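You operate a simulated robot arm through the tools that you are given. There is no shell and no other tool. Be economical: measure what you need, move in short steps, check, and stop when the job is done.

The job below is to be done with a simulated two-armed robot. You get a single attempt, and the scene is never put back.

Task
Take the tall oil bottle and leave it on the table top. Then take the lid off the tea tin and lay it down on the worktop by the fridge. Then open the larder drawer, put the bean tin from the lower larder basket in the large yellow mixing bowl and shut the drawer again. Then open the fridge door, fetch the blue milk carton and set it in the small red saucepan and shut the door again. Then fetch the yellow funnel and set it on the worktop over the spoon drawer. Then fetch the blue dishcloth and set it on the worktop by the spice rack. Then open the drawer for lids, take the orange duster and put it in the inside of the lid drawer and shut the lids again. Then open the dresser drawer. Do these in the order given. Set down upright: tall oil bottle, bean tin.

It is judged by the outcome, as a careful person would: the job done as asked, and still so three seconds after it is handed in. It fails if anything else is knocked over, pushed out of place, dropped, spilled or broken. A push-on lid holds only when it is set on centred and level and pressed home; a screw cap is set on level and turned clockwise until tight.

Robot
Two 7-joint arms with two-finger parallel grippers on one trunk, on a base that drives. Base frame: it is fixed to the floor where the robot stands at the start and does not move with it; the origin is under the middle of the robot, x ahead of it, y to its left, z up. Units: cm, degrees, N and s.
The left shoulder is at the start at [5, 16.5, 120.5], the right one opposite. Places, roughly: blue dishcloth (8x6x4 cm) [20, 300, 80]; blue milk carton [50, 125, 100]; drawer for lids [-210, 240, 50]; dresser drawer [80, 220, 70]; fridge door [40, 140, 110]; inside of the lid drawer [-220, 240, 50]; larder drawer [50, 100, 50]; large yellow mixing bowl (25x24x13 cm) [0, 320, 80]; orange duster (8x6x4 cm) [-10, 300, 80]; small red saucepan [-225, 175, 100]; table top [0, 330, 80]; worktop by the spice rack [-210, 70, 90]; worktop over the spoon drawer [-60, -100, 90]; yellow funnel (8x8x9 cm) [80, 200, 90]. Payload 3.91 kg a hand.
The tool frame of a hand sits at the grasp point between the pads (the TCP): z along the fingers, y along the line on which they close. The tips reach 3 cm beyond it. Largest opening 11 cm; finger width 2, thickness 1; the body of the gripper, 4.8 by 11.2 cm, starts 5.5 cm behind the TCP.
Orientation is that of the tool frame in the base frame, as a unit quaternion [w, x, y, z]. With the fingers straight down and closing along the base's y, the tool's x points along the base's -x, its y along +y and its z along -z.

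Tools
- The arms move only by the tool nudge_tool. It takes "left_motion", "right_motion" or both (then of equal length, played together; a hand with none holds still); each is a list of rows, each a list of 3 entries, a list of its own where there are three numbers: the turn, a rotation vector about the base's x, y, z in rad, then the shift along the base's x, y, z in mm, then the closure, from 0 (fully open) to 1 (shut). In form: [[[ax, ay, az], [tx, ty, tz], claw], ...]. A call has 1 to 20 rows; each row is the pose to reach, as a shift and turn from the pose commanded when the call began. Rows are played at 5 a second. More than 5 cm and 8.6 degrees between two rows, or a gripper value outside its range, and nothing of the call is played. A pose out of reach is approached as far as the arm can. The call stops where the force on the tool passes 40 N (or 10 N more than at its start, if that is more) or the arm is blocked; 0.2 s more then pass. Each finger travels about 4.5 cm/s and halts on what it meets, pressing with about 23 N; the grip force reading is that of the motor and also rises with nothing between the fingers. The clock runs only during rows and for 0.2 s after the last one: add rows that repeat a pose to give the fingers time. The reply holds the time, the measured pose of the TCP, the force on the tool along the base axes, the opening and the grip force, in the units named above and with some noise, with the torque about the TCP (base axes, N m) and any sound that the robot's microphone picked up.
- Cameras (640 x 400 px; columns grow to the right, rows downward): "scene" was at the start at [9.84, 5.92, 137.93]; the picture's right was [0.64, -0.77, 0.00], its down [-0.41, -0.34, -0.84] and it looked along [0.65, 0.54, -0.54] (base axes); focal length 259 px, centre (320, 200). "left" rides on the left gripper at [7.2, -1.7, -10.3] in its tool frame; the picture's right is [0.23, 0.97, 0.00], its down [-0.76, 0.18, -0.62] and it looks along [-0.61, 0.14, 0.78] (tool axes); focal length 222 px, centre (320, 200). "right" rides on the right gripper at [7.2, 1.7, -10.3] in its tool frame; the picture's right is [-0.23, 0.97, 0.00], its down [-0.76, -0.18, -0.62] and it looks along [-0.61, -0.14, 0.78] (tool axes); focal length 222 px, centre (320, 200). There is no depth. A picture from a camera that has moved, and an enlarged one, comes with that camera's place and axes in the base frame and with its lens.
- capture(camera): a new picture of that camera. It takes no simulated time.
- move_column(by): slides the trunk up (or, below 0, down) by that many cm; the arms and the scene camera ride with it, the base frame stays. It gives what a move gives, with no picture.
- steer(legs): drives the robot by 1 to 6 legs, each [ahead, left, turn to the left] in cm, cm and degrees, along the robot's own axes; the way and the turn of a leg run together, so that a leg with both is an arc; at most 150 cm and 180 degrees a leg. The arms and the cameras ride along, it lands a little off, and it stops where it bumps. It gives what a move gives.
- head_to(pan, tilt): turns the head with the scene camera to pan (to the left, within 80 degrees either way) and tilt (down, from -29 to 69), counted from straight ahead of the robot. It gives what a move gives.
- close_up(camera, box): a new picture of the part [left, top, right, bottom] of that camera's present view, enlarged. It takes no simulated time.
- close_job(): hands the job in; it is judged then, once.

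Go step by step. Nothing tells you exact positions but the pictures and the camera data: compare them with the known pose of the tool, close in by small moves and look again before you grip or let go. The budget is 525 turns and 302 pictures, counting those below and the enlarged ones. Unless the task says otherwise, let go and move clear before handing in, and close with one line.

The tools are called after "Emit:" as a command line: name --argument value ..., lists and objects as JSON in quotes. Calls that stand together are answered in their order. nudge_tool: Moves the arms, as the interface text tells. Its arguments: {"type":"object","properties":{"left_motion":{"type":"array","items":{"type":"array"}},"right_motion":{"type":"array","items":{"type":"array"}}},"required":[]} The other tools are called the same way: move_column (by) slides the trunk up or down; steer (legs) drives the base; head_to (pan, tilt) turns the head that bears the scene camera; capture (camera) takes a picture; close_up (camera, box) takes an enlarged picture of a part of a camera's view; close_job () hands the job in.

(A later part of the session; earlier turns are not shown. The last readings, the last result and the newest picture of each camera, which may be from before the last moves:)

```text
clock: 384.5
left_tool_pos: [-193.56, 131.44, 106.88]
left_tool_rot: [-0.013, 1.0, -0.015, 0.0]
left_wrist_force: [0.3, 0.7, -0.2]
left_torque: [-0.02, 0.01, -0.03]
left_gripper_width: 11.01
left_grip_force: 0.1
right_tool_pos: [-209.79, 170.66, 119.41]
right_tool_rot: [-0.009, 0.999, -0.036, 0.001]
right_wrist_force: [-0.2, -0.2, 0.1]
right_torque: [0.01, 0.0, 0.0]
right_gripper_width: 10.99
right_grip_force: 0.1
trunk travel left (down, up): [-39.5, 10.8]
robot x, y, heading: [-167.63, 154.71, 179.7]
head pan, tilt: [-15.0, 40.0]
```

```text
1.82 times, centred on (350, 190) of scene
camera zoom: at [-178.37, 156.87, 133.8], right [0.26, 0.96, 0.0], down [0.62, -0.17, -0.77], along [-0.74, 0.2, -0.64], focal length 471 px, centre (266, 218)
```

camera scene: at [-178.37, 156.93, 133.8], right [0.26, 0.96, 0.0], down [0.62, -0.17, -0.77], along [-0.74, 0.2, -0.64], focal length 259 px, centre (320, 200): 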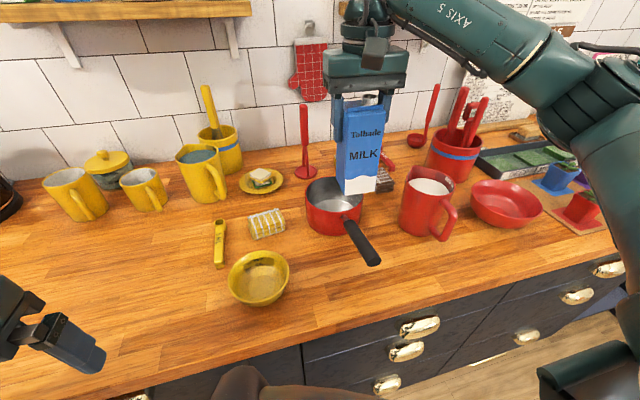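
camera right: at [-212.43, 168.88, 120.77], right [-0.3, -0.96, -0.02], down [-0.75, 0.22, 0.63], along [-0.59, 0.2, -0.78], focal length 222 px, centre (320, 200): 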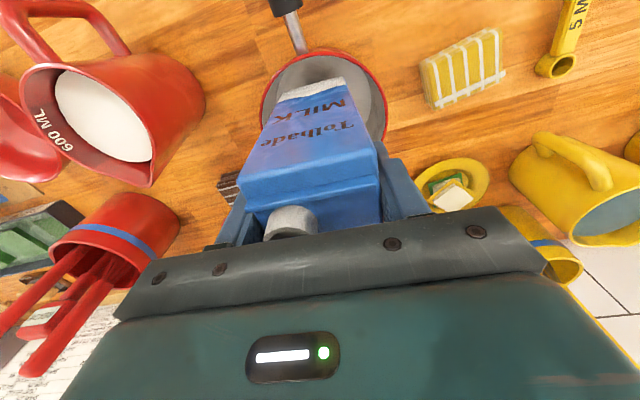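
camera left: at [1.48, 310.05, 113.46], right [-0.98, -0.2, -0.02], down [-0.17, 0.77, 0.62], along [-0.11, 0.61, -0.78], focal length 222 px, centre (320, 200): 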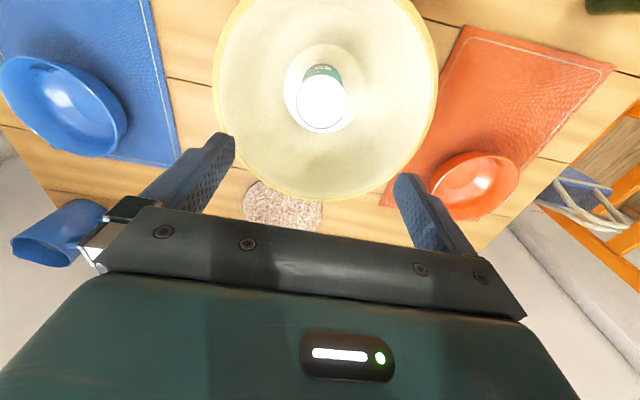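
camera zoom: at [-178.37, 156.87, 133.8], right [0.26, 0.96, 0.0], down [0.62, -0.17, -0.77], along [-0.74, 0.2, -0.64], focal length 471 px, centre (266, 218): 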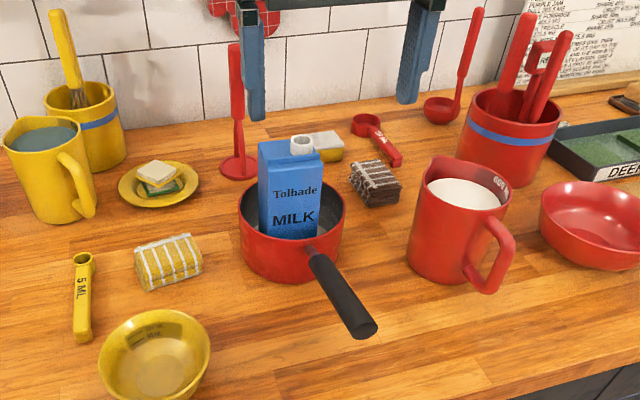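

The milk stands in the small red saucepan. Next I go back and shut the fridge door.

Emit:
steer --legs '[[-60, 0, 0], [0, 0, 180]]'

Emit:
nudge_tool --right_motion '[[[0, -0.14, 0], [5, 2, -10], 1], [[0, -0.28, 0], [10, 4, -20], 1], [[0, -0.42, 0], [15, 6, -30], 1], [[0, -0.56, 0], [20, 8, -40], 1], [[0, -0.7, 0], [25, 10, -50], 1], [[0, -0.84, 0], [30, 12, -60], 1], [[0, -0.98, 0], [35, 14, -70], 1], [[0, -1.12, 0], [40, 16, -80], 1], [[0, -1.26, 0], [40, 18, -90], 1], [[0, -1.396, 0], [40, 20, -100], 1], [[0, -1.396, 0], [40, 20, -100], 1]]'

Emit:
head_to --pan 0 --tilt 25

Emit:
capture --camera "scene"

```text
clock: 395.2
left_tool_pos: [-81.19, 177.33, 106.99]
left_tool_rot: [-0.001, 0.01, 1.0, -0.012]
left_wrist_force: [0.6, 0.2, -0.5]
left_torque: [-0.02, -0.01, 0.01]
left_gripper_width: 10.99
left_grip_force: 0.2
right_tool_pos: [-64.66, 138.28, 119.44]
right_tool_rot: [-0.001, 0.032, 0.999, -0.008]
right_wrist_force: [-0.3, -0.2, -0.1]
right_torque: [0.01, -0.02, -0.02]
right_gripper_width: 11.0
right_grip_force: 0.1
trunk travel left (down, up): [-39.5, 10.8]
robot x, y, heading: [-107.25, 154.14, 0.3]
head pan, tilt: [-15.0, 40.0]
```

```text
clock: 397.6
left_tool_pos: [-81.15, 177.21, 106.96]
left_tool_rot: [0.001, 0.01, 1.0, -0.012]
left_wrist_force: [0.1, -0.1, -0.1]
left_torque: [-0.01, 0.01, 0.01]
left_gripper_width: 11.01
left_grip_force: 0.0
right_tool_pos: [-61.09, 142.3, 109.1]
right_tool_rot: [0.614, 0.021, 0.788, 0.031]
right_wrist_force: [-0.9, -0.2, -0.3]
right_torque: [0.0, -0.02, 0.07]
right_gripper_width: 0.01
right_grip_force: 23.3
right hand out of reach, approached as far as the arm can: row 10
trunk travel left (down, up): [-39.5, 10.8]
robot x, y, heading: [-107.33, 153.93, 0.2]
head pan, tilt: [-15.0, 40.0]
```

```text
clock: 398.4
left_tool_pos: [-81.36, 177.33, 106.93]
left_tool_rot: [0.0, 0.01, 1.0, -0.012]
left_wrist_force: [-0.3, 0.3, -1.1]
left_torque: [0.03, -0.01, -0.01]
left_gripper_width: 11.0
left_grip_force: 0.0
right_tool_pos: [-61.22, 142.35, 109.1]
right_tool_rot: [0.613, 0.021, 0.789, 0.031]
right_wrist_force: [-0.2, -0.3, 0.3]
right_torque: [-0.03, -0.02, -0.01]
right_gripper_width: 0.01
right_grip_force: 22.6
trunk travel left (down, up): [-39.5, 10.8]
robot x, y, heading: [-107.34, 153.94, 0.4]
head pan, tilt: [0.0, 25.0]
```

```text
123 pictures are left
camera scene: at [-95.11, 154.37, 136.13], right [0.0, -1.0, 0.0], down [-0.42, 0.0, -0.91], along [0.91, 0.0, -0.42], focal length 259 px, centre (320, 200)
```

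scene: 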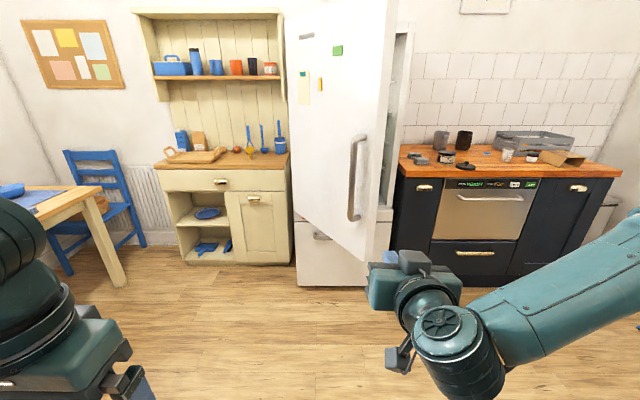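

The right elbow would pass too near the handle, so I'll push with the left hand instead. I'm folding the right hand down and pointing the left one forward with its fingers closed.

Emit:
nudge_tool --right_motion '[[[0, 0.14, 0], [-12, -4, 8], 1], [[0, 0.28, 0], [-24, -8, 16], 1], [[0, 0.42, 0], [-36, -12, 24], 1], [[0, 0.56, 0], [-48, -16, 32], 1], [[0, 0.7, 0], [-60, -20, 40], 0.5], [[0, 0.84, 0], [-72, -24, 48], 0], [[0, 0.98, 0], [-84, -28, 56], 0], [[0, 1.12, 0], [-96, -32, 64], 0], [[0, 1.26, 0], [-108, -36, 72], 0], [[0, 1.396, 0], [-120, -40, 80], 0], [[0, 1.396, 0], [-120, -40, 80], 0]]' --left_motion '[[[0, -0.14, 0], [19, -10, -10], 1], [[0, -0.28, 0], [38, -20, -20], 1], [[0, -0.42, 0], [57, -30, -30], 1], [[0, -0.56, 0], [76, -40, -40], 1], [[0, -0.7, 0], [95, -50, -50], 1], [[0, -0.84, 0], [114, -60, -60], 1], [[0, -0.98, 0], [133, -70, -65], 1], [[0, -1.12, 0], [152, -80, -70], 1], [[0, -1.26, 0], [171, -90, -75], 1], [[0, -1.396, 0], [190, -100, -80], 1], [[0, -1.396, 0], [190, -100, -80], 1]]'

Emit:
capture --camera "scene"

```text
clock: 400.8
left_tool_pos: [-63.2, 164.07, 101.05]
left_tool_rot: [0.642, 0.005, 0.767, -0.001]
left_wrist_force: [-2.5, -4.6, -2.2]
left_torque: [0.07, -0.16, 0.25]
left_gripper_width: 0.03
left_grip_force: 23.4
left hand out of reach, approached as far as the arm can: row 1, 2, 3, 4, 5, 6, 7, 8, 9, 10, 11
right_tool_pos: [-72.81, 136.47, 117.38]
right_tool_rot: [-0.001, 0.031, 0.999, -0.01]
right_wrist_force: [0.3, 0.6, -0.5]
right_torque: [-0.09, 0.04, 0.0]
right_gripper_width: 10.99
right_grip_force: 0.0
trunk travel left (down, up): [-39.5, 10.8]
robot x, y, heading: [-107.3, 153.85, 0.3]
head pan, tilt: [0.0, 25.0]
```

```text
122 pictures are left
camera scene: at [-95.19, 154.4, 136.13], right [0.0, -1.0, 0.0], down [-0.42, 0.0, -0.91], along [0.91, 0.0, -0.42], focal length 259 px, centre (320, 200)
```

scene: 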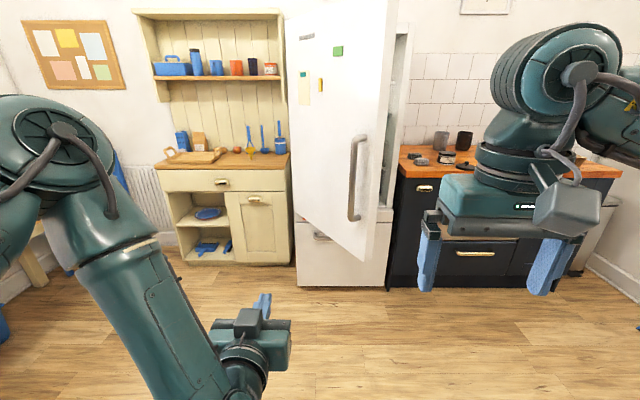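

Emit:
nudge_tool --right_motion '[[[0, 0, 0], [-40, -10, 0], 0], [[0, 0, 0], [-70, -15, 0], 0], [[0, 0, 0], [-70, -15, 0], 0]]'

Emit:
steer --legs '[[0, -13, 0], [62, 0, 0]]'

Emit:
capture --camera "scene"

```text
clock: 401.6
left_tool_pos: [-63.34, 163.66, 100.98]
left_tool_rot: [0.642, 0.014, 0.767, 0.0]
left_wrist_force: [0.2, -0.4, 0.0]
left_torque: [-0.03, 0.0, 0.02]
left_gripper_width: 0.01
left_grip_force: 23.6
right_tool_pos: [-79.85, 134.82, 117.29]
right_tool_rot: [-0.001, 0.031, 0.999, -0.009]
right_wrist_force: [-0.1, 0.2, -0.2]
right_torque: [0.0, 0.01, -0.02]
right_gripper_width: 11.01
right_grip_force: 0.1
trunk travel left (down, up): [-39.5, 10.8]
robot x, y, heading: [-107.31, 153.85, 0.3]
head pan, tilt: [0.0, 25.0]
```

```text
clock: 406.0
left_tool_pos: [-1.95, 150.12, 100.97]
left_tool_rot: [0.641, 0.014, 0.767, 0.0]
left_wrist_force: [-0.1, -0.8, 0.1]
left_torque: [-0.02, 0.03, 0.06]
left_gripper_width: 0.0
left_grip_force: 23.0
right_tool_pos: [-18.27, 121.25, 117.24]
right_tool_rot: [0.0, 0.03, 0.999, -0.009]
right_wrist_force: [0.1, -0.9, -1.2]
right_torque: [0.0, -0.01, 0.01]
right_gripper_width: 11.01
right_grip_force: 0.0
trunk travel left (down, up): [-39.5, 10.8]
robot x, y, heading: [-45.69, 140.4, 0.3]
head pan, tilt: [0.0, 25.0]
```

```text
121 pictures are left
camera scene: at [-33.64, 140.79, 136.13], right [0.0, -1.0, 0.0], down [-0.42, 0.0, -0.91], along [0.91, 0.0, -0.42], focal length 259 px, centre (320, 200)
```

scene: 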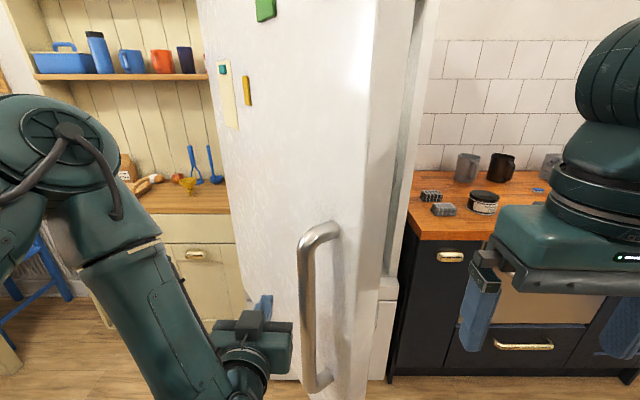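

The fist is beside the handle, nearly on the door. I'll push forward, drifting right as it closes.

Emit:
steer --legs '[[14, 0, 0], [10, -3, 0]]'

Emit:
capture --camera "scene"

```text
clock: 407.8
left_tool_pos: [15.32, 148.79, 100.9]
left_tool_rot: [0.64, 0.016, 0.768, 0.0]
left_wrist_force: [-0.1, 1.0, 0.6]
left_torque: [0.0, -0.01, 0.03]
left_gripper_width: 0.0
left_grip_force: 22.8
right_tool_pos: [-0.79, 119.62, 117.47]
right_tool_rot: [0.0, 0.03, 0.999, -0.015]
right_wrist_force: [-4.0, -7.2, 1.1]
right_torque: [0.65, -0.22, 0.07]
right_gripper_width: 10.7
right_grip_force: 0.1
trunk travel left (down, up): [-39.5, 10.8]
robot x, y, heading: [-28.09, 139.38, 0.4]
head pan, tilt: [0.0, 25.0]
stopped in leg 2: the force on the tool passed its limit (the readings are from after the stop); the commanded pose is now the measured one
```

```text
120 pictures are left
camera scene: at [-16.01, 139.46, 136.14], right [0.0, -1.0, 0.0], down [-0.42, 0.0, -0.91], along [0.91, 0.0, -0.42], focal length 259 px, centre (320, 200)
```

scene: 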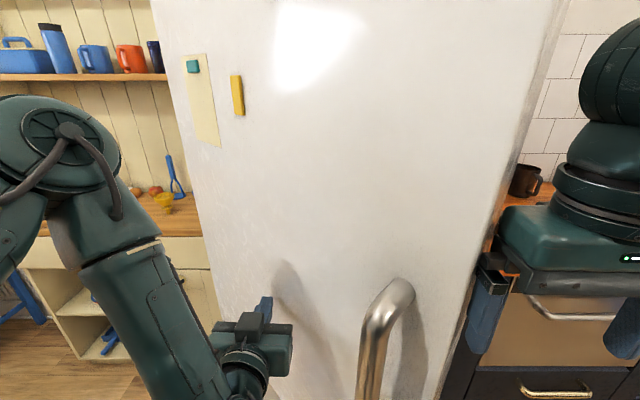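

The right hand is brushing the door's edge. I'll move it away to the right and continue.

Emit:
nudge_tool --right_motion '[[[0, 0, 0], [-30, -10, 0], 0], [[0, 0, 0], [-45, -45, 10], 0], [[0, 0, 0], [-45, -90, 20], 0], [[0, 0, 0], [-45, -130, 20], 0], [[0, 0, 0], [-45, -160, 20], 0], [[0, 0, 0], [-45, -160, 20], 0]]'

Emit:
steer --legs '[[9, -3, 0], [8, -3, 0]]'

Emit:
capture --camera "scene"

```text
clock: 409.2
left_tool_pos: [15.55, 149.01, 100.93]
left_tool_rot: [0.64, 0.016, 0.768, -0.002]
left_wrist_force: [0.1, 0.6, -0.4]
left_torque: [-0.01, 0.01, 0.0]
left_gripper_width: 0.03
left_grip_force: 23.0
right_tool_pos: [-3.25, 106.51, 118.38]
right_tool_rot: [0.0, 0.028, 1.0, -0.013]
right_wrist_force: [0.1, 0.5, 0.2]
right_torque: [0.0, -0.03, -0.01]
right_gripper_width: 11.0
right_grip_force: 0.0
right hand out of reach, approached as far as the arm can: row 4, 5, 6
trunk travel left (down, up): [-39.5, 10.8]
robot x, y, heading: [-27.74, 139.07, 0.0]
head pan, tilt: [0.0, 25.0]
```

```text
clock: 411.0
left_tool_pos: [32.2, 143.0, 100.83]
left_tool_rot: [0.639, 0.018, 0.769, -0.003]
left_wrist_force: [0.0, -0.1, 0.1]
left_torque: [0.01, -0.01, 0.01]
left_gripper_width: 0.01
left_grip_force: 22.8
right_tool_pos: [13.29, 100.64, 118.35]
right_tool_rot: [0.0, 0.031, 0.999, -0.013]
right_wrist_force: [0.2, 0.0, -0.4]
right_torque: [0.01, 0.03, 0.03]
right_gripper_width: 11.0
right_grip_force: 0.0
trunk travel left (down, up): [-39.5, 10.8]
robot x, y, heading: [-11.52, 133.43, 0.3]
head pan, tilt: [0.0, 25.0]
```

```text
119 pictures are left
camera scene: at [0.8, 133.76, 136.12], right [0.0, -1.0, 0.0], down [-0.42, 0.0, -0.91], along [0.91, 0.0, -0.42], focal length 259 px, centre (320, 200)
```

scene: 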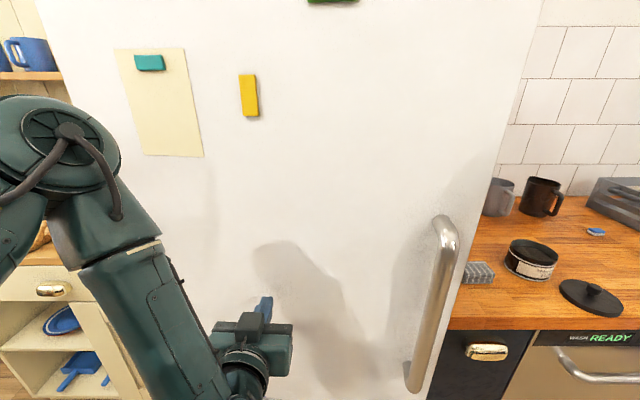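

Emit:
steer --legs '[[4, -4, 0]]'

Emit:
steer --legs '[[4, -3, 0]]'

Emit:
capture --camera "scene"

```text
clock: 412.0
left_tool_pos: [36.27, 138.88, 100.88]
left_tool_rot: [0.639, 0.018, 0.769, -0.003]
left_wrist_force: [0.0, -0.8, 0.0]
left_torque: [-0.03, 0.0, -0.01]
left_gripper_width: 0.0
left_grip_force: 23.2
right_tool_pos: [17.41, 96.62, 118.29]
right_tool_rot: [-0.001, 0.032, 0.999, -0.014]
right_wrist_force: [0.1, 0.6, 1.0]
right_torque: [0.01, 0.07, 0.01]
right_gripper_width: 11.01
right_grip_force: 0.1
trunk travel left (down, up): [-39.5, 10.8]
robot x, y, heading: [-7.79, 129.88, 0.1]
head pan, tilt: [0.0, 25.0]
```

```text
clock: 412.9
left_tool_pos: [38.2, 137.3, 100.79]
left_tool_rot: [0.637, 0.018, 0.77, 0.001]
left_wrist_force: [-5.1, -1.3, 1.5]
left_torque: [-0.01, -0.07, -0.03]
left_gripper_width: 0.0
left_grip_force: 22.8
right_tool_pos: [19.68, 94.87, 118.26]
right_tool_rot: [0.0, 0.031, 0.999, -0.014]
right_wrist_force: [-0.1, -0.3, 0.0]
right_torque: [0.0, 0.0, 0.02]
right_gripper_width: 10.99
right_grip_force: 0.1
trunk travel left (down, up): [-39.5, 10.8]
robot x, y, heading: [-4.83, 127.4, 0.1]
head pan, tilt: [0.0, 25.0]
stopped in leg 1: the force on the tool passed its limit (the readings are from after the stop); the commanded pose is now the measured one
```

```text
118 pictures are left
camera scene: at [7.17, 127.87, 136.14], right [0.0, -1.0, 0.0], down [-0.42, 0.0, -0.91], along [0.91, 0.0, -0.42], focal length 259 px, centre (320, 200)
```

scene: 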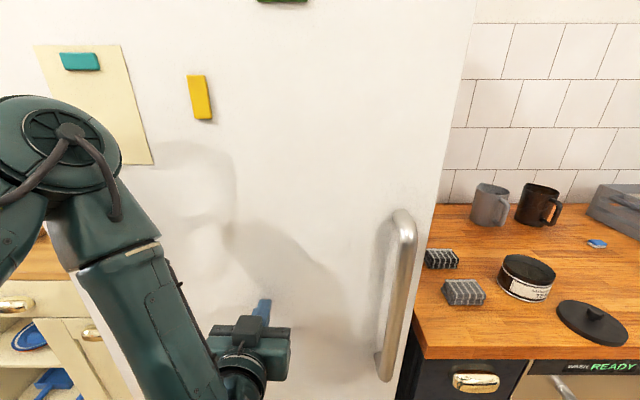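

The fridge door is shut. I'll back off, fold the left hand down again, and head to the dresser for the yellow funnel.

Emit:
steer --legs '[[-40, 0, 0]]'

Emit:
nudge_tool --left_motion '[[[0, 0.14, 0], [-19, 10, 8], 0.5], [[0, 0.28, 0], [-38, 20, 16], 0], [[0, 0.42, 0], [-57, 30, 24], 0], [[0, 0.56, 0], [-76, 40, 32], 0], [[0, 0.7, 0], [-95, 50, 40], 0], [[0, 0.84, 0], [-114, 60, 48], 0], [[0, 0.98, 0], [-133, 70, 56], 0], [[0, 1.12, 0], [-152, 80, 64], 0], [[0, 1.26, 0], [-171, 90, 72], 0], [[0, 1.396, 0], [-190, 100, 80], 0], [[0, 1.396, 0], [-190, 100, 80], 0]]'

Emit:
steer --legs '[[0, 70, 0]]'

Emit:
head_to --pan 0 --tilt 25

Emit:
capture --camera "scene"

```text
clock: 415.4
left_tool_pos: [-1.83, 137.48, 100.81]
left_tool_rot: [0.638, 0.013, 0.77, 0.004]
left_wrist_force: [-0.4, -0.4, -0.5]
left_torque: [0.0, -0.01, 0.0]
left_gripper_width: 0.01
left_grip_force: 22.9
right_tool_pos: [-20.05, 94.67, 118.31]
right_tool_rot: [-0.001, 0.027, 1.0, -0.014]
right_wrist_force: [-0.1, 0.1, 0.3]
right_torque: [0.0, -0.01, -0.01]
right_gripper_width: 11.01
right_grip_force: 0.1
trunk travel left (down, up): [-39.5, 10.8]
robot x, y, heading: [-44.61, 126.91, 0.6]
head pan, tilt: [0.0, 25.0]
```

```text
clock: 417.8
left_tool_pos: [-20.55, 147.36, 109.07]
left_tool_rot: [-0.009, 0.013, 1.0, -0.005]
left_wrist_force: [-0.5, -0.2, 0.5]
left_torque: [0.0, -0.04, 0.01]
left_gripper_width: 10.99
left_grip_force: 0.0
left hand out of reach, approached as far as the arm can: row 2, 3, 4, 5, 6, 7, 8, 9, 10, 11
right_tool_pos: [-19.93, 94.72, 118.19]
right_tool_rot: [0.001, 0.026, 1.0, -0.014]
right_wrist_force: [-0.2, 0.3, -0.1]
right_torque: [0.02, -0.01, -0.02]
right_gripper_width: 11.01
right_grip_force: 0.0
trunk travel left (down, up): [-39.5, 10.8]
robot x, y, heading: [-44.62, 127.79, 0.4]
head pan, tilt: [0.0, 25.0]
```

```text
clock: 421.6
left_tool_pos: [-20.99, 216.31, 109.01]
left_tool_rot: [-0.008, 0.014, 1.0, -0.005]
left_wrist_force: [0.5, -0.1, -0.1]
left_torque: [-0.03, 0.0, -0.02]
left_gripper_width: 11.02
left_grip_force: 0.0
right_tool_pos: [-20.68, 163.73, 118.21]
right_tool_rot: [-0.001, 0.028, 1.0, -0.014]
right_wrist_force: [-0.8, 0.7, -0.1]
right_torque: [0.0, 0.02, -0.01]
right_gripper_width: 11.0
right_grip_force: 0.0
trunk travel left (down, up): [-39.5, 10.8]
robot x, y, heading: [-45.49, 196.54, 0.2]
head pan, tilt: [0.0, 25.0]
```

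```text
clock: 422.2
left_tool_pos: [-20.99, 216.3, 109.06]
left_tool_rot: [-0.009, 0.015, 1.0, -0.005]
left_wrist_force: [-0.6, -0.6, -0.2]
left_torque: [0.02, 0.01, -0.02]
left_gripper_width: 11.01
left_grip_force: 0.0
right_tool_pos: [-20.58, 163.63, 118.22]
right_tool_rot: [0.0, 0.029, 0.999, -0.013]
right_wrist_force: [-0.2, -0.2, 0.5]
right_torque: [0.01, -0.02, 0.0]
right_gripper_width: 11.01
right_grip_force: 0.0
trunk travel left (down, up): [-39.5, 10.8]
robot x, y, heading: [-45.51, 196.53, 0.3]
head pan, tilt: [0.0, 25.0]
```

```text
117 pictures are left
camera scene: at [-33.31, 196.67, 136.13], right [0.01, -1.0, 0.0], down [-0.42, 0.0, -0.91], along [0.91, 0.01, -0.42], focal length 259 px, centre (320, 200)
```

scene: 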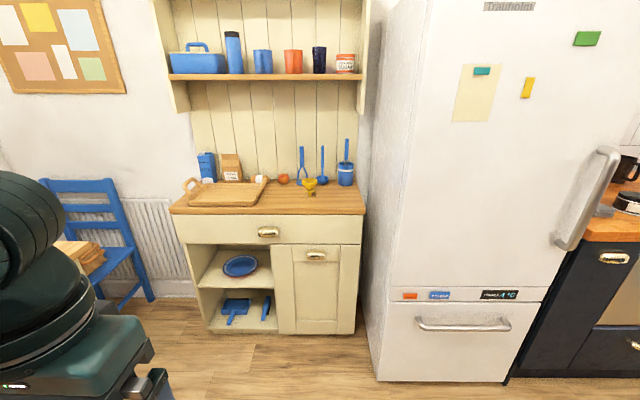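

The fridge looks properly shut. The funnel is on the dresser top, and the dresser drawer has a cup pull; I'll take a closer look.

Emit:
close_up --camera "scene" --box '[170, 130, 370, 260]'

```text
3.08 times, centred on (270, 195) of scene
camera zoom: at [-33.31, 196.67, 136.13], right [0.01, -1.0, 0.0], down [-0.42, 0.0, -0.91], along [0.91, 0.01, -0.42], focal length 797 px, centre (474, 215)
```

zoom: 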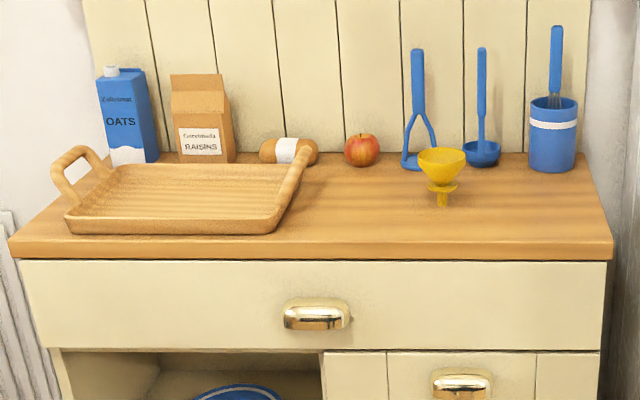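

The funnel is near (76, 202.5), from z 86 to 94. I'll approach with the right hand.

Emit:
steer --legs '[[0, 26, 0], [62, 0, 0]]'

Emit:
head_to --pan -15 --tilt 40

Emit:
capture --camera "scene"

Emit:
capture --camera "right"

```text
clock: 427.1
left_tool_pos: [41.55, 242.42, 109.01]
left_tool_rot: [-0.008, 0.013, 1.0, -0.005]
left_wrist_force: [0.0, -0.9, -0.1]
left_torque: [-0.03, 0.02, -0.02]
left_gripper_width: 11.01
left_grip_force: 0.1
right_tool_pos: [42.2, 189.7, 118.32]
right_tool_rot: [-0.001, 0.026, 1.0, -0.014]
right_wrist_force: [-0.1, -0.5, 1.0]
right_torque: [-0.01, 0.03, 0.02]
right_gripper_width: 10.98
right_grip_force: 0.2
trunk travel left (down, up): [-39.5, 10.8]
robot x, y, heading: [17.56, 222.74, 0.7]
head pan, tilt: [0.0, 25.0]
```

```text
clock: 427.9
left_tool_pos: [41.55, 242.47, 109.06]
left_tool_rot: [-0.009, 0.013, 1.0, -0.005]
left_wrist_force: [-0.3, 0.9, 0.2]
left_torque: [-0.02, 0.01, 0.04]
left_gripper_width: 11.0
left_grip_force: 0.0
right_tool_pos: [42.07, 189.67, 118.33]
right_tool_rot: [0.0, 0.026, 1.0, -0.014]
right_wrist_force: [0.0, 0.3, 0.8]
right_torque: [-0.02, 0.02, 0.04]
right_gripper_width: 11.0
right_grip_force: 0.1
trunk travel left (down, up): [-39.5, 10.8]
robot x, y, heading: [17.14, 222.17, 0.7]
head pan, tilt: [-15.0, 40.0]
```

```text
115 pictures are left
camera scene: at [28.34, 220.55, 133.81], right [-0.25, -0.97, 0.0], down [-0.62, 0.16, -0.77], along [0.74, -0.19, -0.64], focal length 259 px, centre (320, 200)
```

scene: 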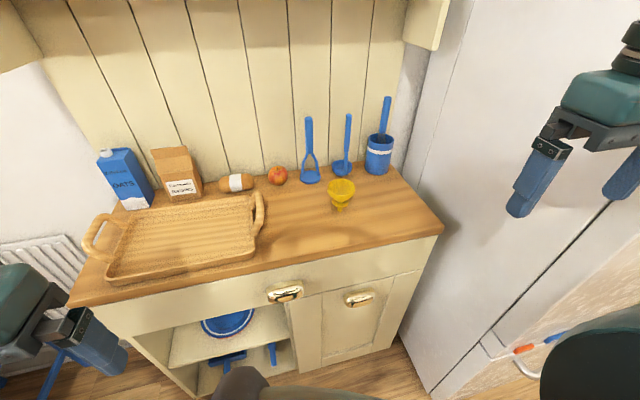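

```text
114 pictures are left
camera right: at [35.02, 192.09, 128.57], right [0.28, 0.96, -0.03], down [0.75, -0.2, 0.63], along [0.6, -0.2, -0.78], focal length 222 px, centre (320, 200)
```

right: 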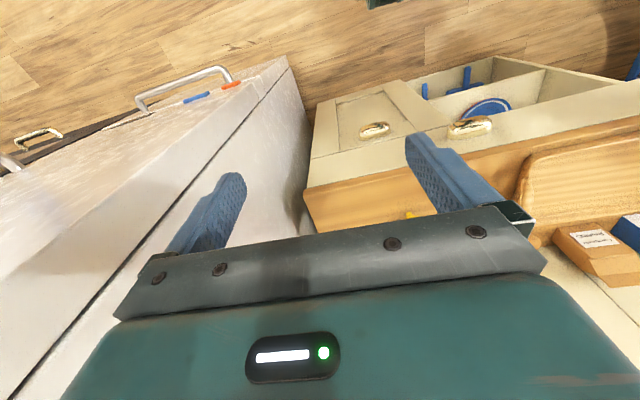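

Triangulated, the funnel is at about (77, 202.6) with its rim at z 94. I'll close in and bring the hand above it.

Emit:
steer --legs '[[9, 0, -0.5]]'

Emit:
nudge_tool --right_motion '[[[0, 0, 0], [40, 20, 0], 0], [[0, 0, 0], [80, 40, 0], 0], [[0, 0, 0], [120, 60, 0], 0], [[0, 0, 0], [160, 80, 0], 0], [[0, 0, 0], [200, 100, 0], 0], [[0, 0, 0], [235, 120, -10], 0], [[0, 0, 0], [257, 130, -40], 0], [[0, 0, 0], [257, 130, -80], 0], [[0, 0, 0], [257, 130, -110], 0], [[0, 0, 0], [257, 130, -110], 0]]'

Emit:
capture --camera "right"

Emit:
capture --camera "scene"

```text
clock: 429.0
left_tool_pos: [50.92, 242.28, 108.95]
left_tool_rot: [-0.009, 0.019, 1.0, -0.005]
left_wrist_force: [0.5, 0.1, -0.8]
left_torque: [0.01, 0.01, 0.01]
left_gripper_width: 10.99
left_grip_force: 0.1
right_tool_pos: [50.81, 189.4, 118.39]
right_tool_rot: [-0.001, 0.033, 0.999, -0.014]
right_wrist_force: [1.0, -0.4, -0.2]
right_torque: [-0.02, 0.01, 0.01]
right_gripper_width: 10.99
right_grip_force: 0.1
trunk travel left (down, up): [-39.5, 10.8]
robot x, y, heading: [26.21, 222.24, -0.1]
head pan, tilt: [-15.0, 40.0]
```

```text
clock: 431.2
left_tool_pos: [50.83, 242.15, 109.08]
left_tool_rot: [-0.01, 0.019, 1.0, -0.005]
left_wrist_force: [-0.1, 0.2, 0.0]
left_torque: [0.02, 0.05, -0.01]
left_gripper_width: 10.99
left_grip_force: 0.0
right_tool_pos: [76.5, 202.37, 107.16]
right_tool_rot: [-0.001, 0.032, 0.999, -0.014]
right_wrist_force: [0.8, 0.4, -1.6]
right_torque: [-0.05, 0.0, 0.01]
right_gripper_width: 11.0
right_grip_force: 0.2
trunk travel left (down, up): [-39.5, 10.8]
robot x, y, heading: [26.46, 222.11, 0.1]
head pan, tilt: [-15.0, 40.0]
```

```text
113 pictures are left
camera right: at [69.32, 204.82, 117.43], right [0.29, 0.96, -0.03], down [0.75, -0.21, 0.63], along [0.6, -0.2, -0.78], focal length 222 px, centre (320, 200)
```

right: 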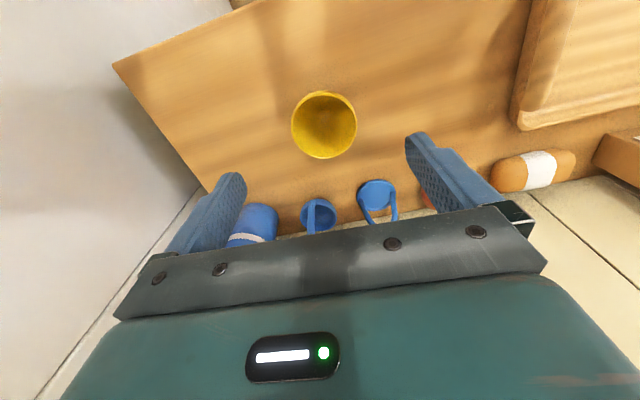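

```text
112 pictures are left
camera scene: at [37.35, 220.44, 133.8], right [-0.26, -0.97, 0.0], down [-0.62, 0.17, -0.77], along [0.74, -0.2, -0.64], focal length 259 px, centre (320, 200)
```

scene: 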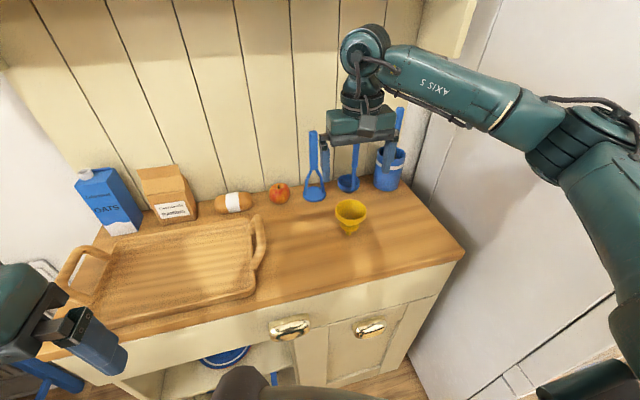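

Emit:
nudge_tool --right_motion '[[[0, 0, 0], [9, -1, -40], 0], [[0, 0, 0], [9, -1, -80], 0], [[0, 0, 0], [9, -1, -120], 0], [[0, 0, 0], [9, -1, -155], 0], [[0, 0, 0], [9, -1, -155], 0.2], [[0, 0, 0], [9, -1, -155], 0.35], [[0, 0, 0], [9, -1, -155], 0.6], [[0, 0, 0], [9, -1, -155], 1], [[0, 0, 0], [9, -1, -155], 1], [[0, 0, 0], [9, -1, -155], 1]]'

Emit:
close_up --camera "scene" --box '[270, 100, 430, 270]'

```text
clock: 433.4
left_tool_pos: [50.78, 242.26, 109.13]
left_tool_rot: [-0.007, 0.018, 1.0, -0.007]
left_wrist_force: [1.0, -0.3, 0.3]
left_torque: [-0.01, 0.01, 0.01]
left_gripper_width: 11.01
left_grip_force: 0.1
right_tool_pos: [77.31, 202.29, 91.94]
right_tool_rot: [0.0, 0.032, 0.999, -0.014]
right_wrist_force: [-0.3, 0.2, -0.2]
right_torque: [-0.01, 0.0, 0.02]
right_gripper_width: 7.03
right_grip_force: 23.6
trunk travel left (down, up): [-39.5, 10.8]
robot x, y, heading: [26.15, 222.53, -0.1]
head pan, tilt: [-15.0, 40.0]
```

```text
2.35 times, centred on (350, 185) of scene
camera zoom: at [37.36, 220.45, 133.8], right [-0.26, -0.97, 0.0], down [-0.62, 0.17, -0.77], along [0.74, -0.2, -0.64], focal length 609 px, centre (249, 235)
```

zoom: 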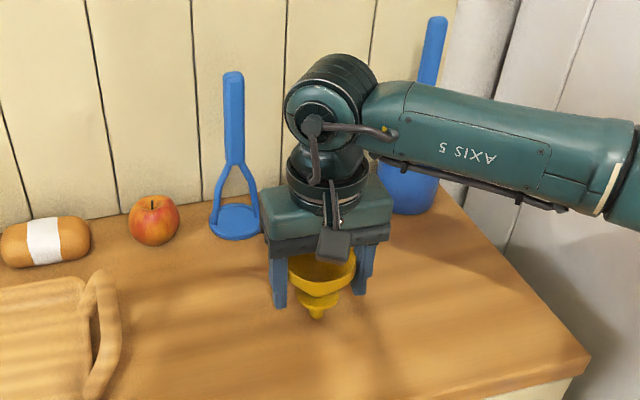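

The funnel is held by its rim. I'll lift it, draw the arm in and set off for the far worktop.

Emit:
nudge_tool --right_motion '[[[0, 0, 0], [0, 0, 30], 1], [[0, 0, 0], [0, 0, 70], 1], [[0, 0, 0], [-5, 0, 115], 1], [[0, 0, 0], [-40, 0, 145], 1], [[0, 0, 0], [-80, 0, 165], 1], [[0, 0, 0], [-120, 0, 185], 1], [[0, 0, 0], [-160, 0, 200], 1], [[0, 0, 0], [-180, 10, 200], 1], [[0, 0, 0], [-180, 10, 200], 1]]'

Emit:
steer --legs '[[-80, 0, 0], [0, 0, -90], [110, 0, 0], [100, 0, 0]]'

Emit:
head_to --pan 0 --tilt 25

Emit:
capture --camera "scene"

```text
clock: 435.4
left_tool_pos: [50.79, 242.01, 109.06]
left_tool_rot: [-0.008, 0.019, 1.0, -0.006]
left_wrist_force: [-0.1, -0.4, -0.2]
left_torque: [-0.02, -0.01, -0.03]
left_gripper_width: 11.0
left_grip_force: 0.1
right_tool_pos: [59.18, 203.37, 112.15]
right_tool_rot: [0.0, 0.032, 0.999, -0.014]
right_wrist_force: [-0.4, -0.8, 1.4]
right_torque: [0.0, -0.01, 0.01]
right_gripper_width: 7.02
right_grip_force: 23.7
trunk travel left (down, up): [-39.5, 10.8]
robot x, y, heading: [26.2, 222.09, -0.1]
head pan, tilt: [-15.0, 40.0]
```

```text
clock: 454.1
left_tool_pos: [-53.92, -19.73, 108.97]
left_tool_rot: [-0.009, 0.746, 0.666, 0.002]
left_wrist_force: [0.0, -0.3, -0.1]
left_torque: [0.02, -0.01, 0.02]
left_gripper_width: 11.01
left_grip_force: 0.0
right_tool_pos: [-93.27, -25.44, 112.1]
right_tool_rot: [-0.01, 0.755, 0.655, -0.009]
right_wrist_force: [-0.2, 0.0, 0.3]
right_torque: [-0.01, -0.03, -0.04]
right_gripper_width: 7.03
right_grip_force: 23.0
trunk travel left (down, up): [-39.5, 10.8]
robot x, y, heading: [-71.55, 6.21, -94.5]
head pan, tilt: [-15.0, 40.0]
```

```text
clock: 454.9
left_tool_pos: [-53.82, -19.75, 109.08]
left_tool_rot: [-0.009, 0.747, 0.665, 0.002]
left_wrist_force: [-0.2, 0.4, -0.3]
left_torque: [0.02, 0.0, -0.02]
left_gripper_width: 11.0
left_grip_force: 0.1
right_tool_pos: [-93.2, -25.26, 112.01]
right_tool_rot: [-0.01, 0.755, 0.655, -0.01]
right_wrist_force: [-0.4, -0.7, 0.1]
right_torque: [0.03, 0.01, 0.0]
right_gripper_width: 7.02
right_grip_force: 22.5
trunk travel left (down, up): [-39.5, 10.8]
robot x, y, heading: [-71.28, 6.45, -94.6]
head pan, tilt: [0.0, 25.0]
```

```text
110 pictures are left
camera scene: at [-72.55, -5.61, 136.13], right [-1.0, 0.08, 0.0], down [0.03, 0.42, -0.91], along [-0.07, -0.9, -0.42], focal length 259 px, centre (320, 200)
```

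scene: 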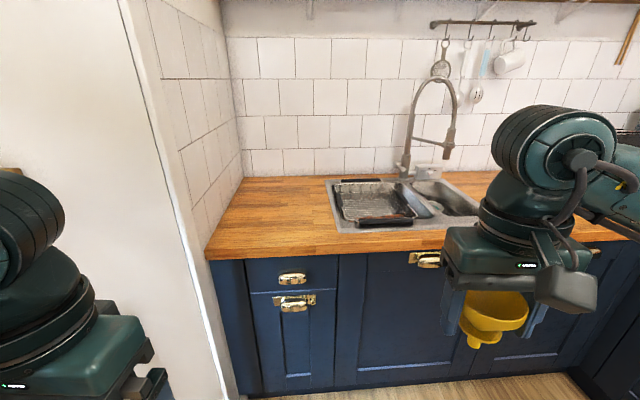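

The worktop over the spoon drawer is the clear stretch left of the sink, around x −52…−82. I'll turn a little left so the right hand reaches it away from the side wall.

Emit:
steer --legs '[[0, 0, 44.6], [26.5, -37, 0]]'

Emit:
head_to --pan -20 --tilt 40

Emit:
capture --camera "scene"

```text
clock: 459.7
left_tool_pos: [-49.9, -43.44, 109.02]
left_tool_rot: [-0.009, 0.43, 0.903, -0.002]
left_wrist_force: [0.5, -0.9, 0.2]
left_torque: [0.03, 0.0, -0.02]
left_gripper_width: 11.01
left_grip_force: 0.1
right_tool_pos: [-73.45, -75.4, 112.04]
right_tool_rot: [-0.006, 0.443, 0.897, -0.013]
right_wrist_force: [-0.4, -0.4, -0.8]
right_torque: [0.02, 0.0, -0.01]
right_gripper_width: 6.99
right_grip_force: 22.6
trunk travel left (down, up): [-39.5, 10.8]
robot x, y, heading: [-80.88, -38.0, -48.8]
head pan, tilt: [0.0, 25.0]
```

```text
clock: 460.5
left_tool_pos: [-49.72, -43.49, 109.1]
left_tool_rot: [-0.01, 0.431, 0.902, -0.002]
left_wrist_force: [0.3, 0.1, -0.1]
left_torque: [0.01, -0.01, 0.0]
left_gripper_width: 11.02
left_grip_force: 0.0
right_tool_pos: [-73.42, -75.39, 112.0]
right_tool_rot: [-0.006, 0.442, 0.897, -0.013]
right_wrist_force: [-1.4, 1.2, -0.4]
right_torque: [-0.02, 0.0, 0.01]
right_gripper_width: 6.97
right_grip_force: 23.2
trunk travel left (down, up): [-39.5, 10.8]
robot x, y, heading: [-80.7, -37.48, -48.8]
head pan, tilt: [-20.0, 40.0]
```

```text
109 pictures are left
camera scene: at [-75.84, -47.78, 133.8], right [-0.93, -0.36, 0.0], down [-0.23, 0.6, -0.77], along [0.28, -0.71, -0.64], focal length 259 px, centre (320, 200)
```

scene: 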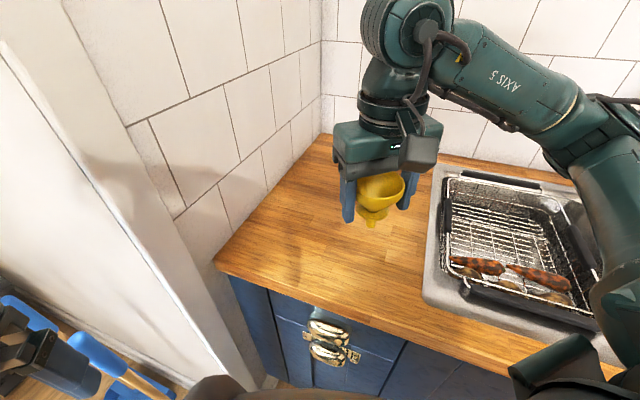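

Emit:
nudge_tool --right_motion '[[[0, 0, 0], [24, -36, 0], 1], [[0, 0, 0], [48, -72, 0], 1], [[0, 0, 0], [71, -110, 0], 1], [[0, 0, 0], [94, -146, 0], 1], [[0, 0, 0], [94, -146, -40], 1], [[0, 0, 0], [94, -146, -80], 1], [[0, 0, 0], [94, -146, -120], 1], [[0, 0, 0], [94, -146, -135], 1], [[0, 0, 0], [94, -146, -135], 1]]'

Emit:
close_up --camera "scene" --box '[240, 100, 440, 270]'

```text
clock: 462.5
left_tool_pos: [-49.84, -43.37, 109.1]
left_tool_rot: [-0.01, 0.431, 0.902, -0.001]
left_wrist_force: [0.0, 0.2, -1.3]
left_torque: [-0.01, 0.03, -0.02]
left_gripper_width: 11.02
left_grip_force: 0.2
right_tool_pos: [-63.81, -90.18, 98.31]
right_tool_rot: [-0.006, 0.442, 0.897, -0.012]
right_wrist_force: [-0.6, -0.1, -0.7]
right_torque: [0.0, 0.04, -0.03]
right_gripper_width: 6.95
right_grip_force: 23.2
trunk travel left (down, up): [-39.5, 10.8]
robot x, y, heading: [-80.58, -38.14, -48.8]
head pan, tilt: [-20.0, 40.0]
```

```text
2.35 times, centred on (340, 185) of scene
camera zoom: at [-75.85, -47.78, 133.8], right [-0.93, -0.36, 0.0], down [-0.23, 0.6, -0.77], along [0.28, -0.71, -0.64], focal length 609 px, centre (273, 235)
```

zoom: 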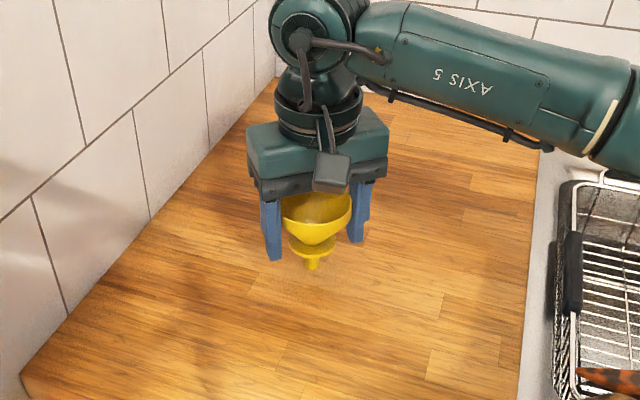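

I'm lowering the last bit to contact.

Emit:
nudge_tool --right_motion '[[[0, 0, 0], [0, 0, -6], 1], [[0, 0, 0], [0, 0, -12], 1], [[0, 0, 0], [0, 0, -16], 1], [[0, 0, 0], [0, 0, -16], 1]]'

Emit:
nudge_tool --right_motion '[[[0, 0, 0], [0, 0, -3], 1], [[0, 0, 0], [0, 0, -6], 1], [[0, 0, 0], [0, 0, -6], 1]]'

```text
clock: 463.5
left_tool_pos: [-49.81, -43.39, 109.08]
left_tool_rot: [-0.01, 0.431, 0.902, -0.001]
left_wrist_force: [0.0, -0.9, -0.6]
left_torque: [-0.01, -0.02, 0.01]
left_gripper_width: 11.02
left_grip_force: 0.0
right_tool_pos: [-64.06, -89.93, 97.04]
right_tool_rot: [-0.005, 0.443, 0.897, -0.013]
right_wrist_force: [-0.1, -0.9, 7.7]
right_torque: [-0.1, -0.04, 0.01]
right_gripper_width: 6.93
right_grip_force: 22.8
trunk travel left (down, up): [-39.5, 10.8]
robot x, y, heading: [-80.75, -37.92, -48.8]
head pan, tilt: [-20.0, 40.0]
```

```text
clock: 464.3
left_tool_pos: [-50.03, -43.25, 109.15]
left_tool_rot: [-0.008, 0.431, 0.902, -0.003]
left_wrist_force: [0.3, -0.9, -0.3]
left_torque: [-0.03, 0.0, 0.0]
left_gripper_width: 10.99
left_grip_force: 0.1
right_tool_pos: [-64.08, -89.87, 96.87]
right_tool_rot: [-0.001, 0.444, 0.896, -0.014]
right_wrist_force: [-4.6, -3.4, 38.5]
right_torque: [-0.44, 0.04, -0.05]
right_gripper_width: 6.98
right_grip_force: 22.7
trunk travel left (down, up): [-39.5, 10.8]
robot x, y, heading: [-80.88, -37.77, -49.3]
head pan, tilt: [-20.0, 40.0]
```

It pressed a bit hard, so I'll relieve it before letting go.

Emit:
nudge_tool --right_motion '[[[0, 0, 0], [0, 0, 6], 1], [[0, 0, 0], [0, 0, 7], 1], [[0, 0, 0], [0, 0, 7], 0.7], [[0, 0, 0], [0, 0, 7], 0.3], [[0, 0, 0], [0, 0, 7], 0.1], [[0, 0, 0], [0, 0, 7], 0], [[0, 0, 0], [0, 0, 40], 0], [[0, 0, 0], [0, 0, 85], 0], [[0, 0, 0], [0, 0, 130], 0], [[0, 0, 0], [-25, 35, 150], 0], [[0, 0, 0], [-50, 70, 150], 0], [[0, 0, 0], [-75, 110, 150], 0], [[0, 0, 0], [-75, 110, 150], 0]]'

Emit:
close_up --camera "scene" --box '[240, 100, 440, 270]'

```text
clock: 467.1
left_tool_pos: [-49.75, -43.52, 109.06]
left_tool_rot: [-0.01, 0.431, 0.902, -0.002]
left_wrist_force: [0.4, 0.0, -0.6]
left_torque: [-0.02, 0.01, 0.03]
left_gripper_width: 11.0
left_grip_force: 0.0
right_tool_pos: [-71.96, -78.75, 111.51]
right_tool_rot: [-0.006, 0.444, 0.896, -0.013]
right_wrist_force: [-0.7, -0.7, -0.2]
right_torque: [0.0, 0.02, -0.01]
right_gripper_width: 10.99
right_grip_force: 0.0
trunk travel left (down, up): [-39.5, 10.8]
robot x, y, heading: [-80.85, -37.85, -48.5]
head pan, tilt: [-20.0, 40.0]
```

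```text
2.35 times, centred on (340, 185) of scene
camera zoom: at [-75.82, -47.81, 133.79], right [-0.93, -0.36, 0.0], down [-0.23, 0.6, -0.77], along [0.28, -0.71, -0.64], focal length 609 px, centre (273, 235)
```

zoom: 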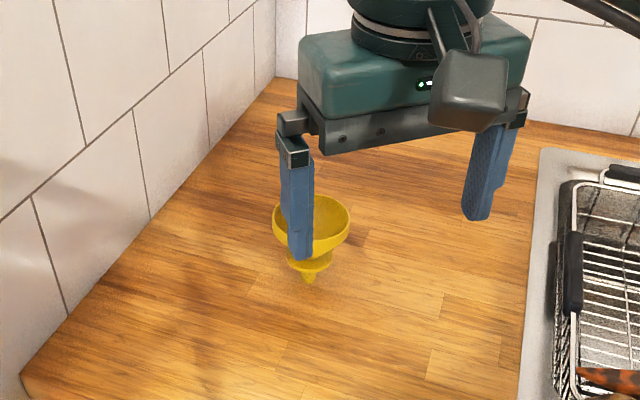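

The funnel stands on the worktop over the spoon drawer. Next is the blue dishcloth on the table, so I'll drive over there.

Emit:
steer --legs '[[-20, 0, 0], [0, 0, 139], [0, -50, 0], [140, 0, 0], [125, -42, 0]]'

Emit:
head_to --pan 0 --tilt 40

Emit:
capture --camera "scene"

```text
clock: 476.3
left_tool_pos: [-76.38, 1.54, 109.07]
left_tool_rot: [-0.002, -0.679, 0.734, -0.01]
left_wrist_force: [-0.9, -0.2, -1.3]
left_torque: [0.05, -0.05, 0.0]
left_gripper_width: 11.02
left_grip_force: 0.0
right_tool_pos: [-35.8, 11.99, 111.5]
right_tool_rot: [0.011, -0.668, 0.744, -0.011]
right_wrist_force: [-1.2, 0.1, 0.1]
right_torque: [-0.03, -0.02, 0.02]
right_gripper_width: 10.97
right_grip_force: 0.0
trunk travel left (down, up): [-39.5, 10.8]
robot x, y, heading: [-57.86, -23.86, 87.8]
head pan, tilt: [-20.0, 40.0]
stopped in leg 3: the robot was blocked; the commanded pose is now the measured one
```

```text
clock: 477.1
left_tool_pos: [-76.21, 1.53, 109.08]
left_tool_rot: [-0.002, -0.679, 0.734, -0.009]
left_wrist_force: [0.6, 0.2, 0.2]
left_torque: [0.01, 0.02, 0.02]
left_gripper_width: 11.01
left_grip_force: 0.0
right_tool_pos: [-35.6, 11.93, 111.4]
right_tool_rot: [0.011, -0.668, 0.744, -0.011]
right_wrist_force: [0.2, -0.2, -0.5]
right_torque: [0.02, 0.01, 0.01]
right_gripper_width: 10.99
right_grip_force: 0.1
trunk travel left (down, up): [-39.5, 10.8]
robot x, y, heading: [-57.55, -24.06, 88.0]
head pan, tilt: [0.0, 40.0]
```

```text
106 pictures are left
camera scene: at [-57.02, -12.35, 133.8], right [1.0, -0.04, 0.0], down [-0.03, -0.64, -0.77], along [0.03, 0.77, -0.64], focal length 259 px, centre (320, 200)
```

scene: 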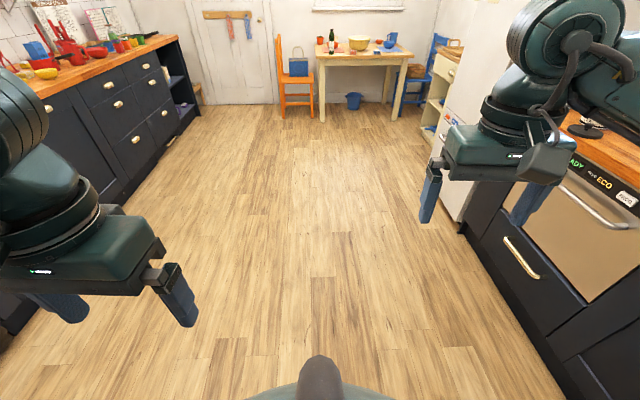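

I was blocked on the right side, maybe by the long-handled dustpan by the wall. I'll move off and look there.

Emit:
steer --legs '[[0, 15, 0], [40, 0, 0], [0, 0, 180]]'

Emit:
head_to --pan 15 --tilt 35

Emit:
capture --camera "scene"

```text
clock: 487.9
left_tool_pos: [-51.95, -8.52, 109.14]
left_tool_rot: [-0.009, 0.736, 0.677, 0.002]
left_wrist_force: [0.8, -1.3, 0.4]
left_torque: [0.0, 0.02, 0.0]
left_gripper_width: 11.02
left_grip_force: 0.0
right_tool_pos: [-92.44, -18.9, 111.48]
right_tool_rot: [-0.012, 0.746, 0.666, -0.01]
right_wrist_force: [0.0, 0.3, 0.6]
right_torque: [0.01, 0.0, 0.01]
right_gripper_width: 11.02
right_grip_force: 0.1
trunk travel left (down, up): [-39.5, 10.8]
robot x, y, heading: [-70.43, 17.09, -92.8]
head pan, tilt: [0.0, 40.0]
```

```text
clock: 488.7
left_tool_pos: [-51.9, -8.54, 109.1]
left_tool_rot: [-0.01, 0.736, 0.676, 0.003]
left_wrist_force: [0.0, 0.4, 0.0]
left_torque: [0.0, 0.01, 0.0]
left_gripper_width: 10.99
left_grip_force: 0.1
right_tool_pos: [-92.53, -18.83, 111.42]
right_tool_rot: [-0.01, 0.747, 0.665, -0.01]
right_wrist_force: [-0.7, -0.3, -0.3]
right_torque: [-0.02, -0.03, -0.01]
right_gripper_width: 10.99
right_grip_force: 0.2
trunk travel left (down, up): [-39.5, 10.8]
robot x, y, heading: [-70.63, 16.87, -92.8]
head pan, tilt: [15.0, 35.0]
```

```text
105 pictures are left
camera scene: at [-68.69, 5.65, 134.55], right [-0.98, -0.21, 0.0], down [-0.12, 0.56, -0.82], along [0.17, -0.8, -0.57], focal length 259 px, centre (320, 200)
```

scene: 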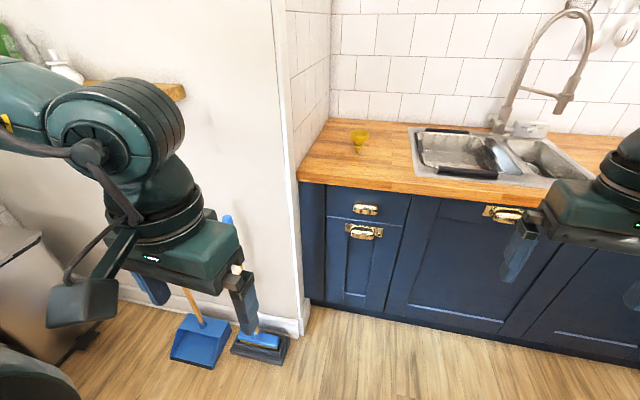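

Emit:
head_to --pan 60 --tilt 20

Emit:
capture --camera "scene"

```text
clock: 489.8
left_tool_pos: [-51.82, -8.52, 109.06]
left_tool_rot: [-0.009, 0.736, 0.677, 0.002]
left_wrist_force: [-0.6, 1.2, 0.3]
left_torque: [0.01, -0.02, 0.0]
left_gripper_width: 11.0
left_grip_force: 0.0
right_tool_pos: [-92.53, -18.8, 111.43]
right_tool_rot: [-0.011, 0.746, 0.666, -0.01]
right_wrist_force: [-1.0, 0.0, 0.1]
right_torque: [0.01, -0.01, 0.03]
right_gripper_width: 10.99
right_grip_force: 0.0
trunk travel left (down, up): [-39.5, 10.8]
robot x, y, heading: [-70.42, 17.07, -92.7]
head pan, tilt: [60.0, 20.0]
```

```text
104 pictures are left
camera scene: at [-62.73, 9.22, 136.94], right [-0.54, -0.84, 0.0], down [-0.29, 0.19, -0.94], along [0.79, -0.51, -0.34], focal length 259 px, centre (320, 200)
```

scene: 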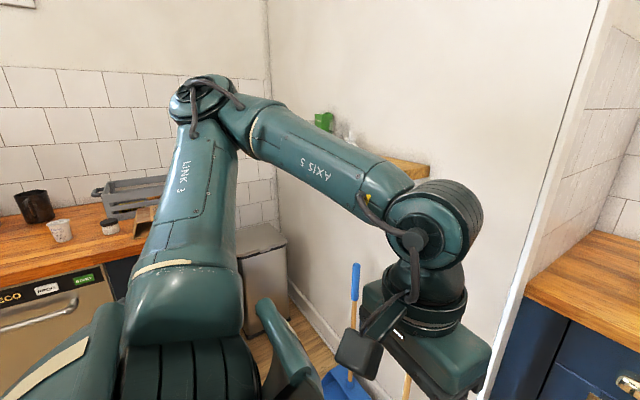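

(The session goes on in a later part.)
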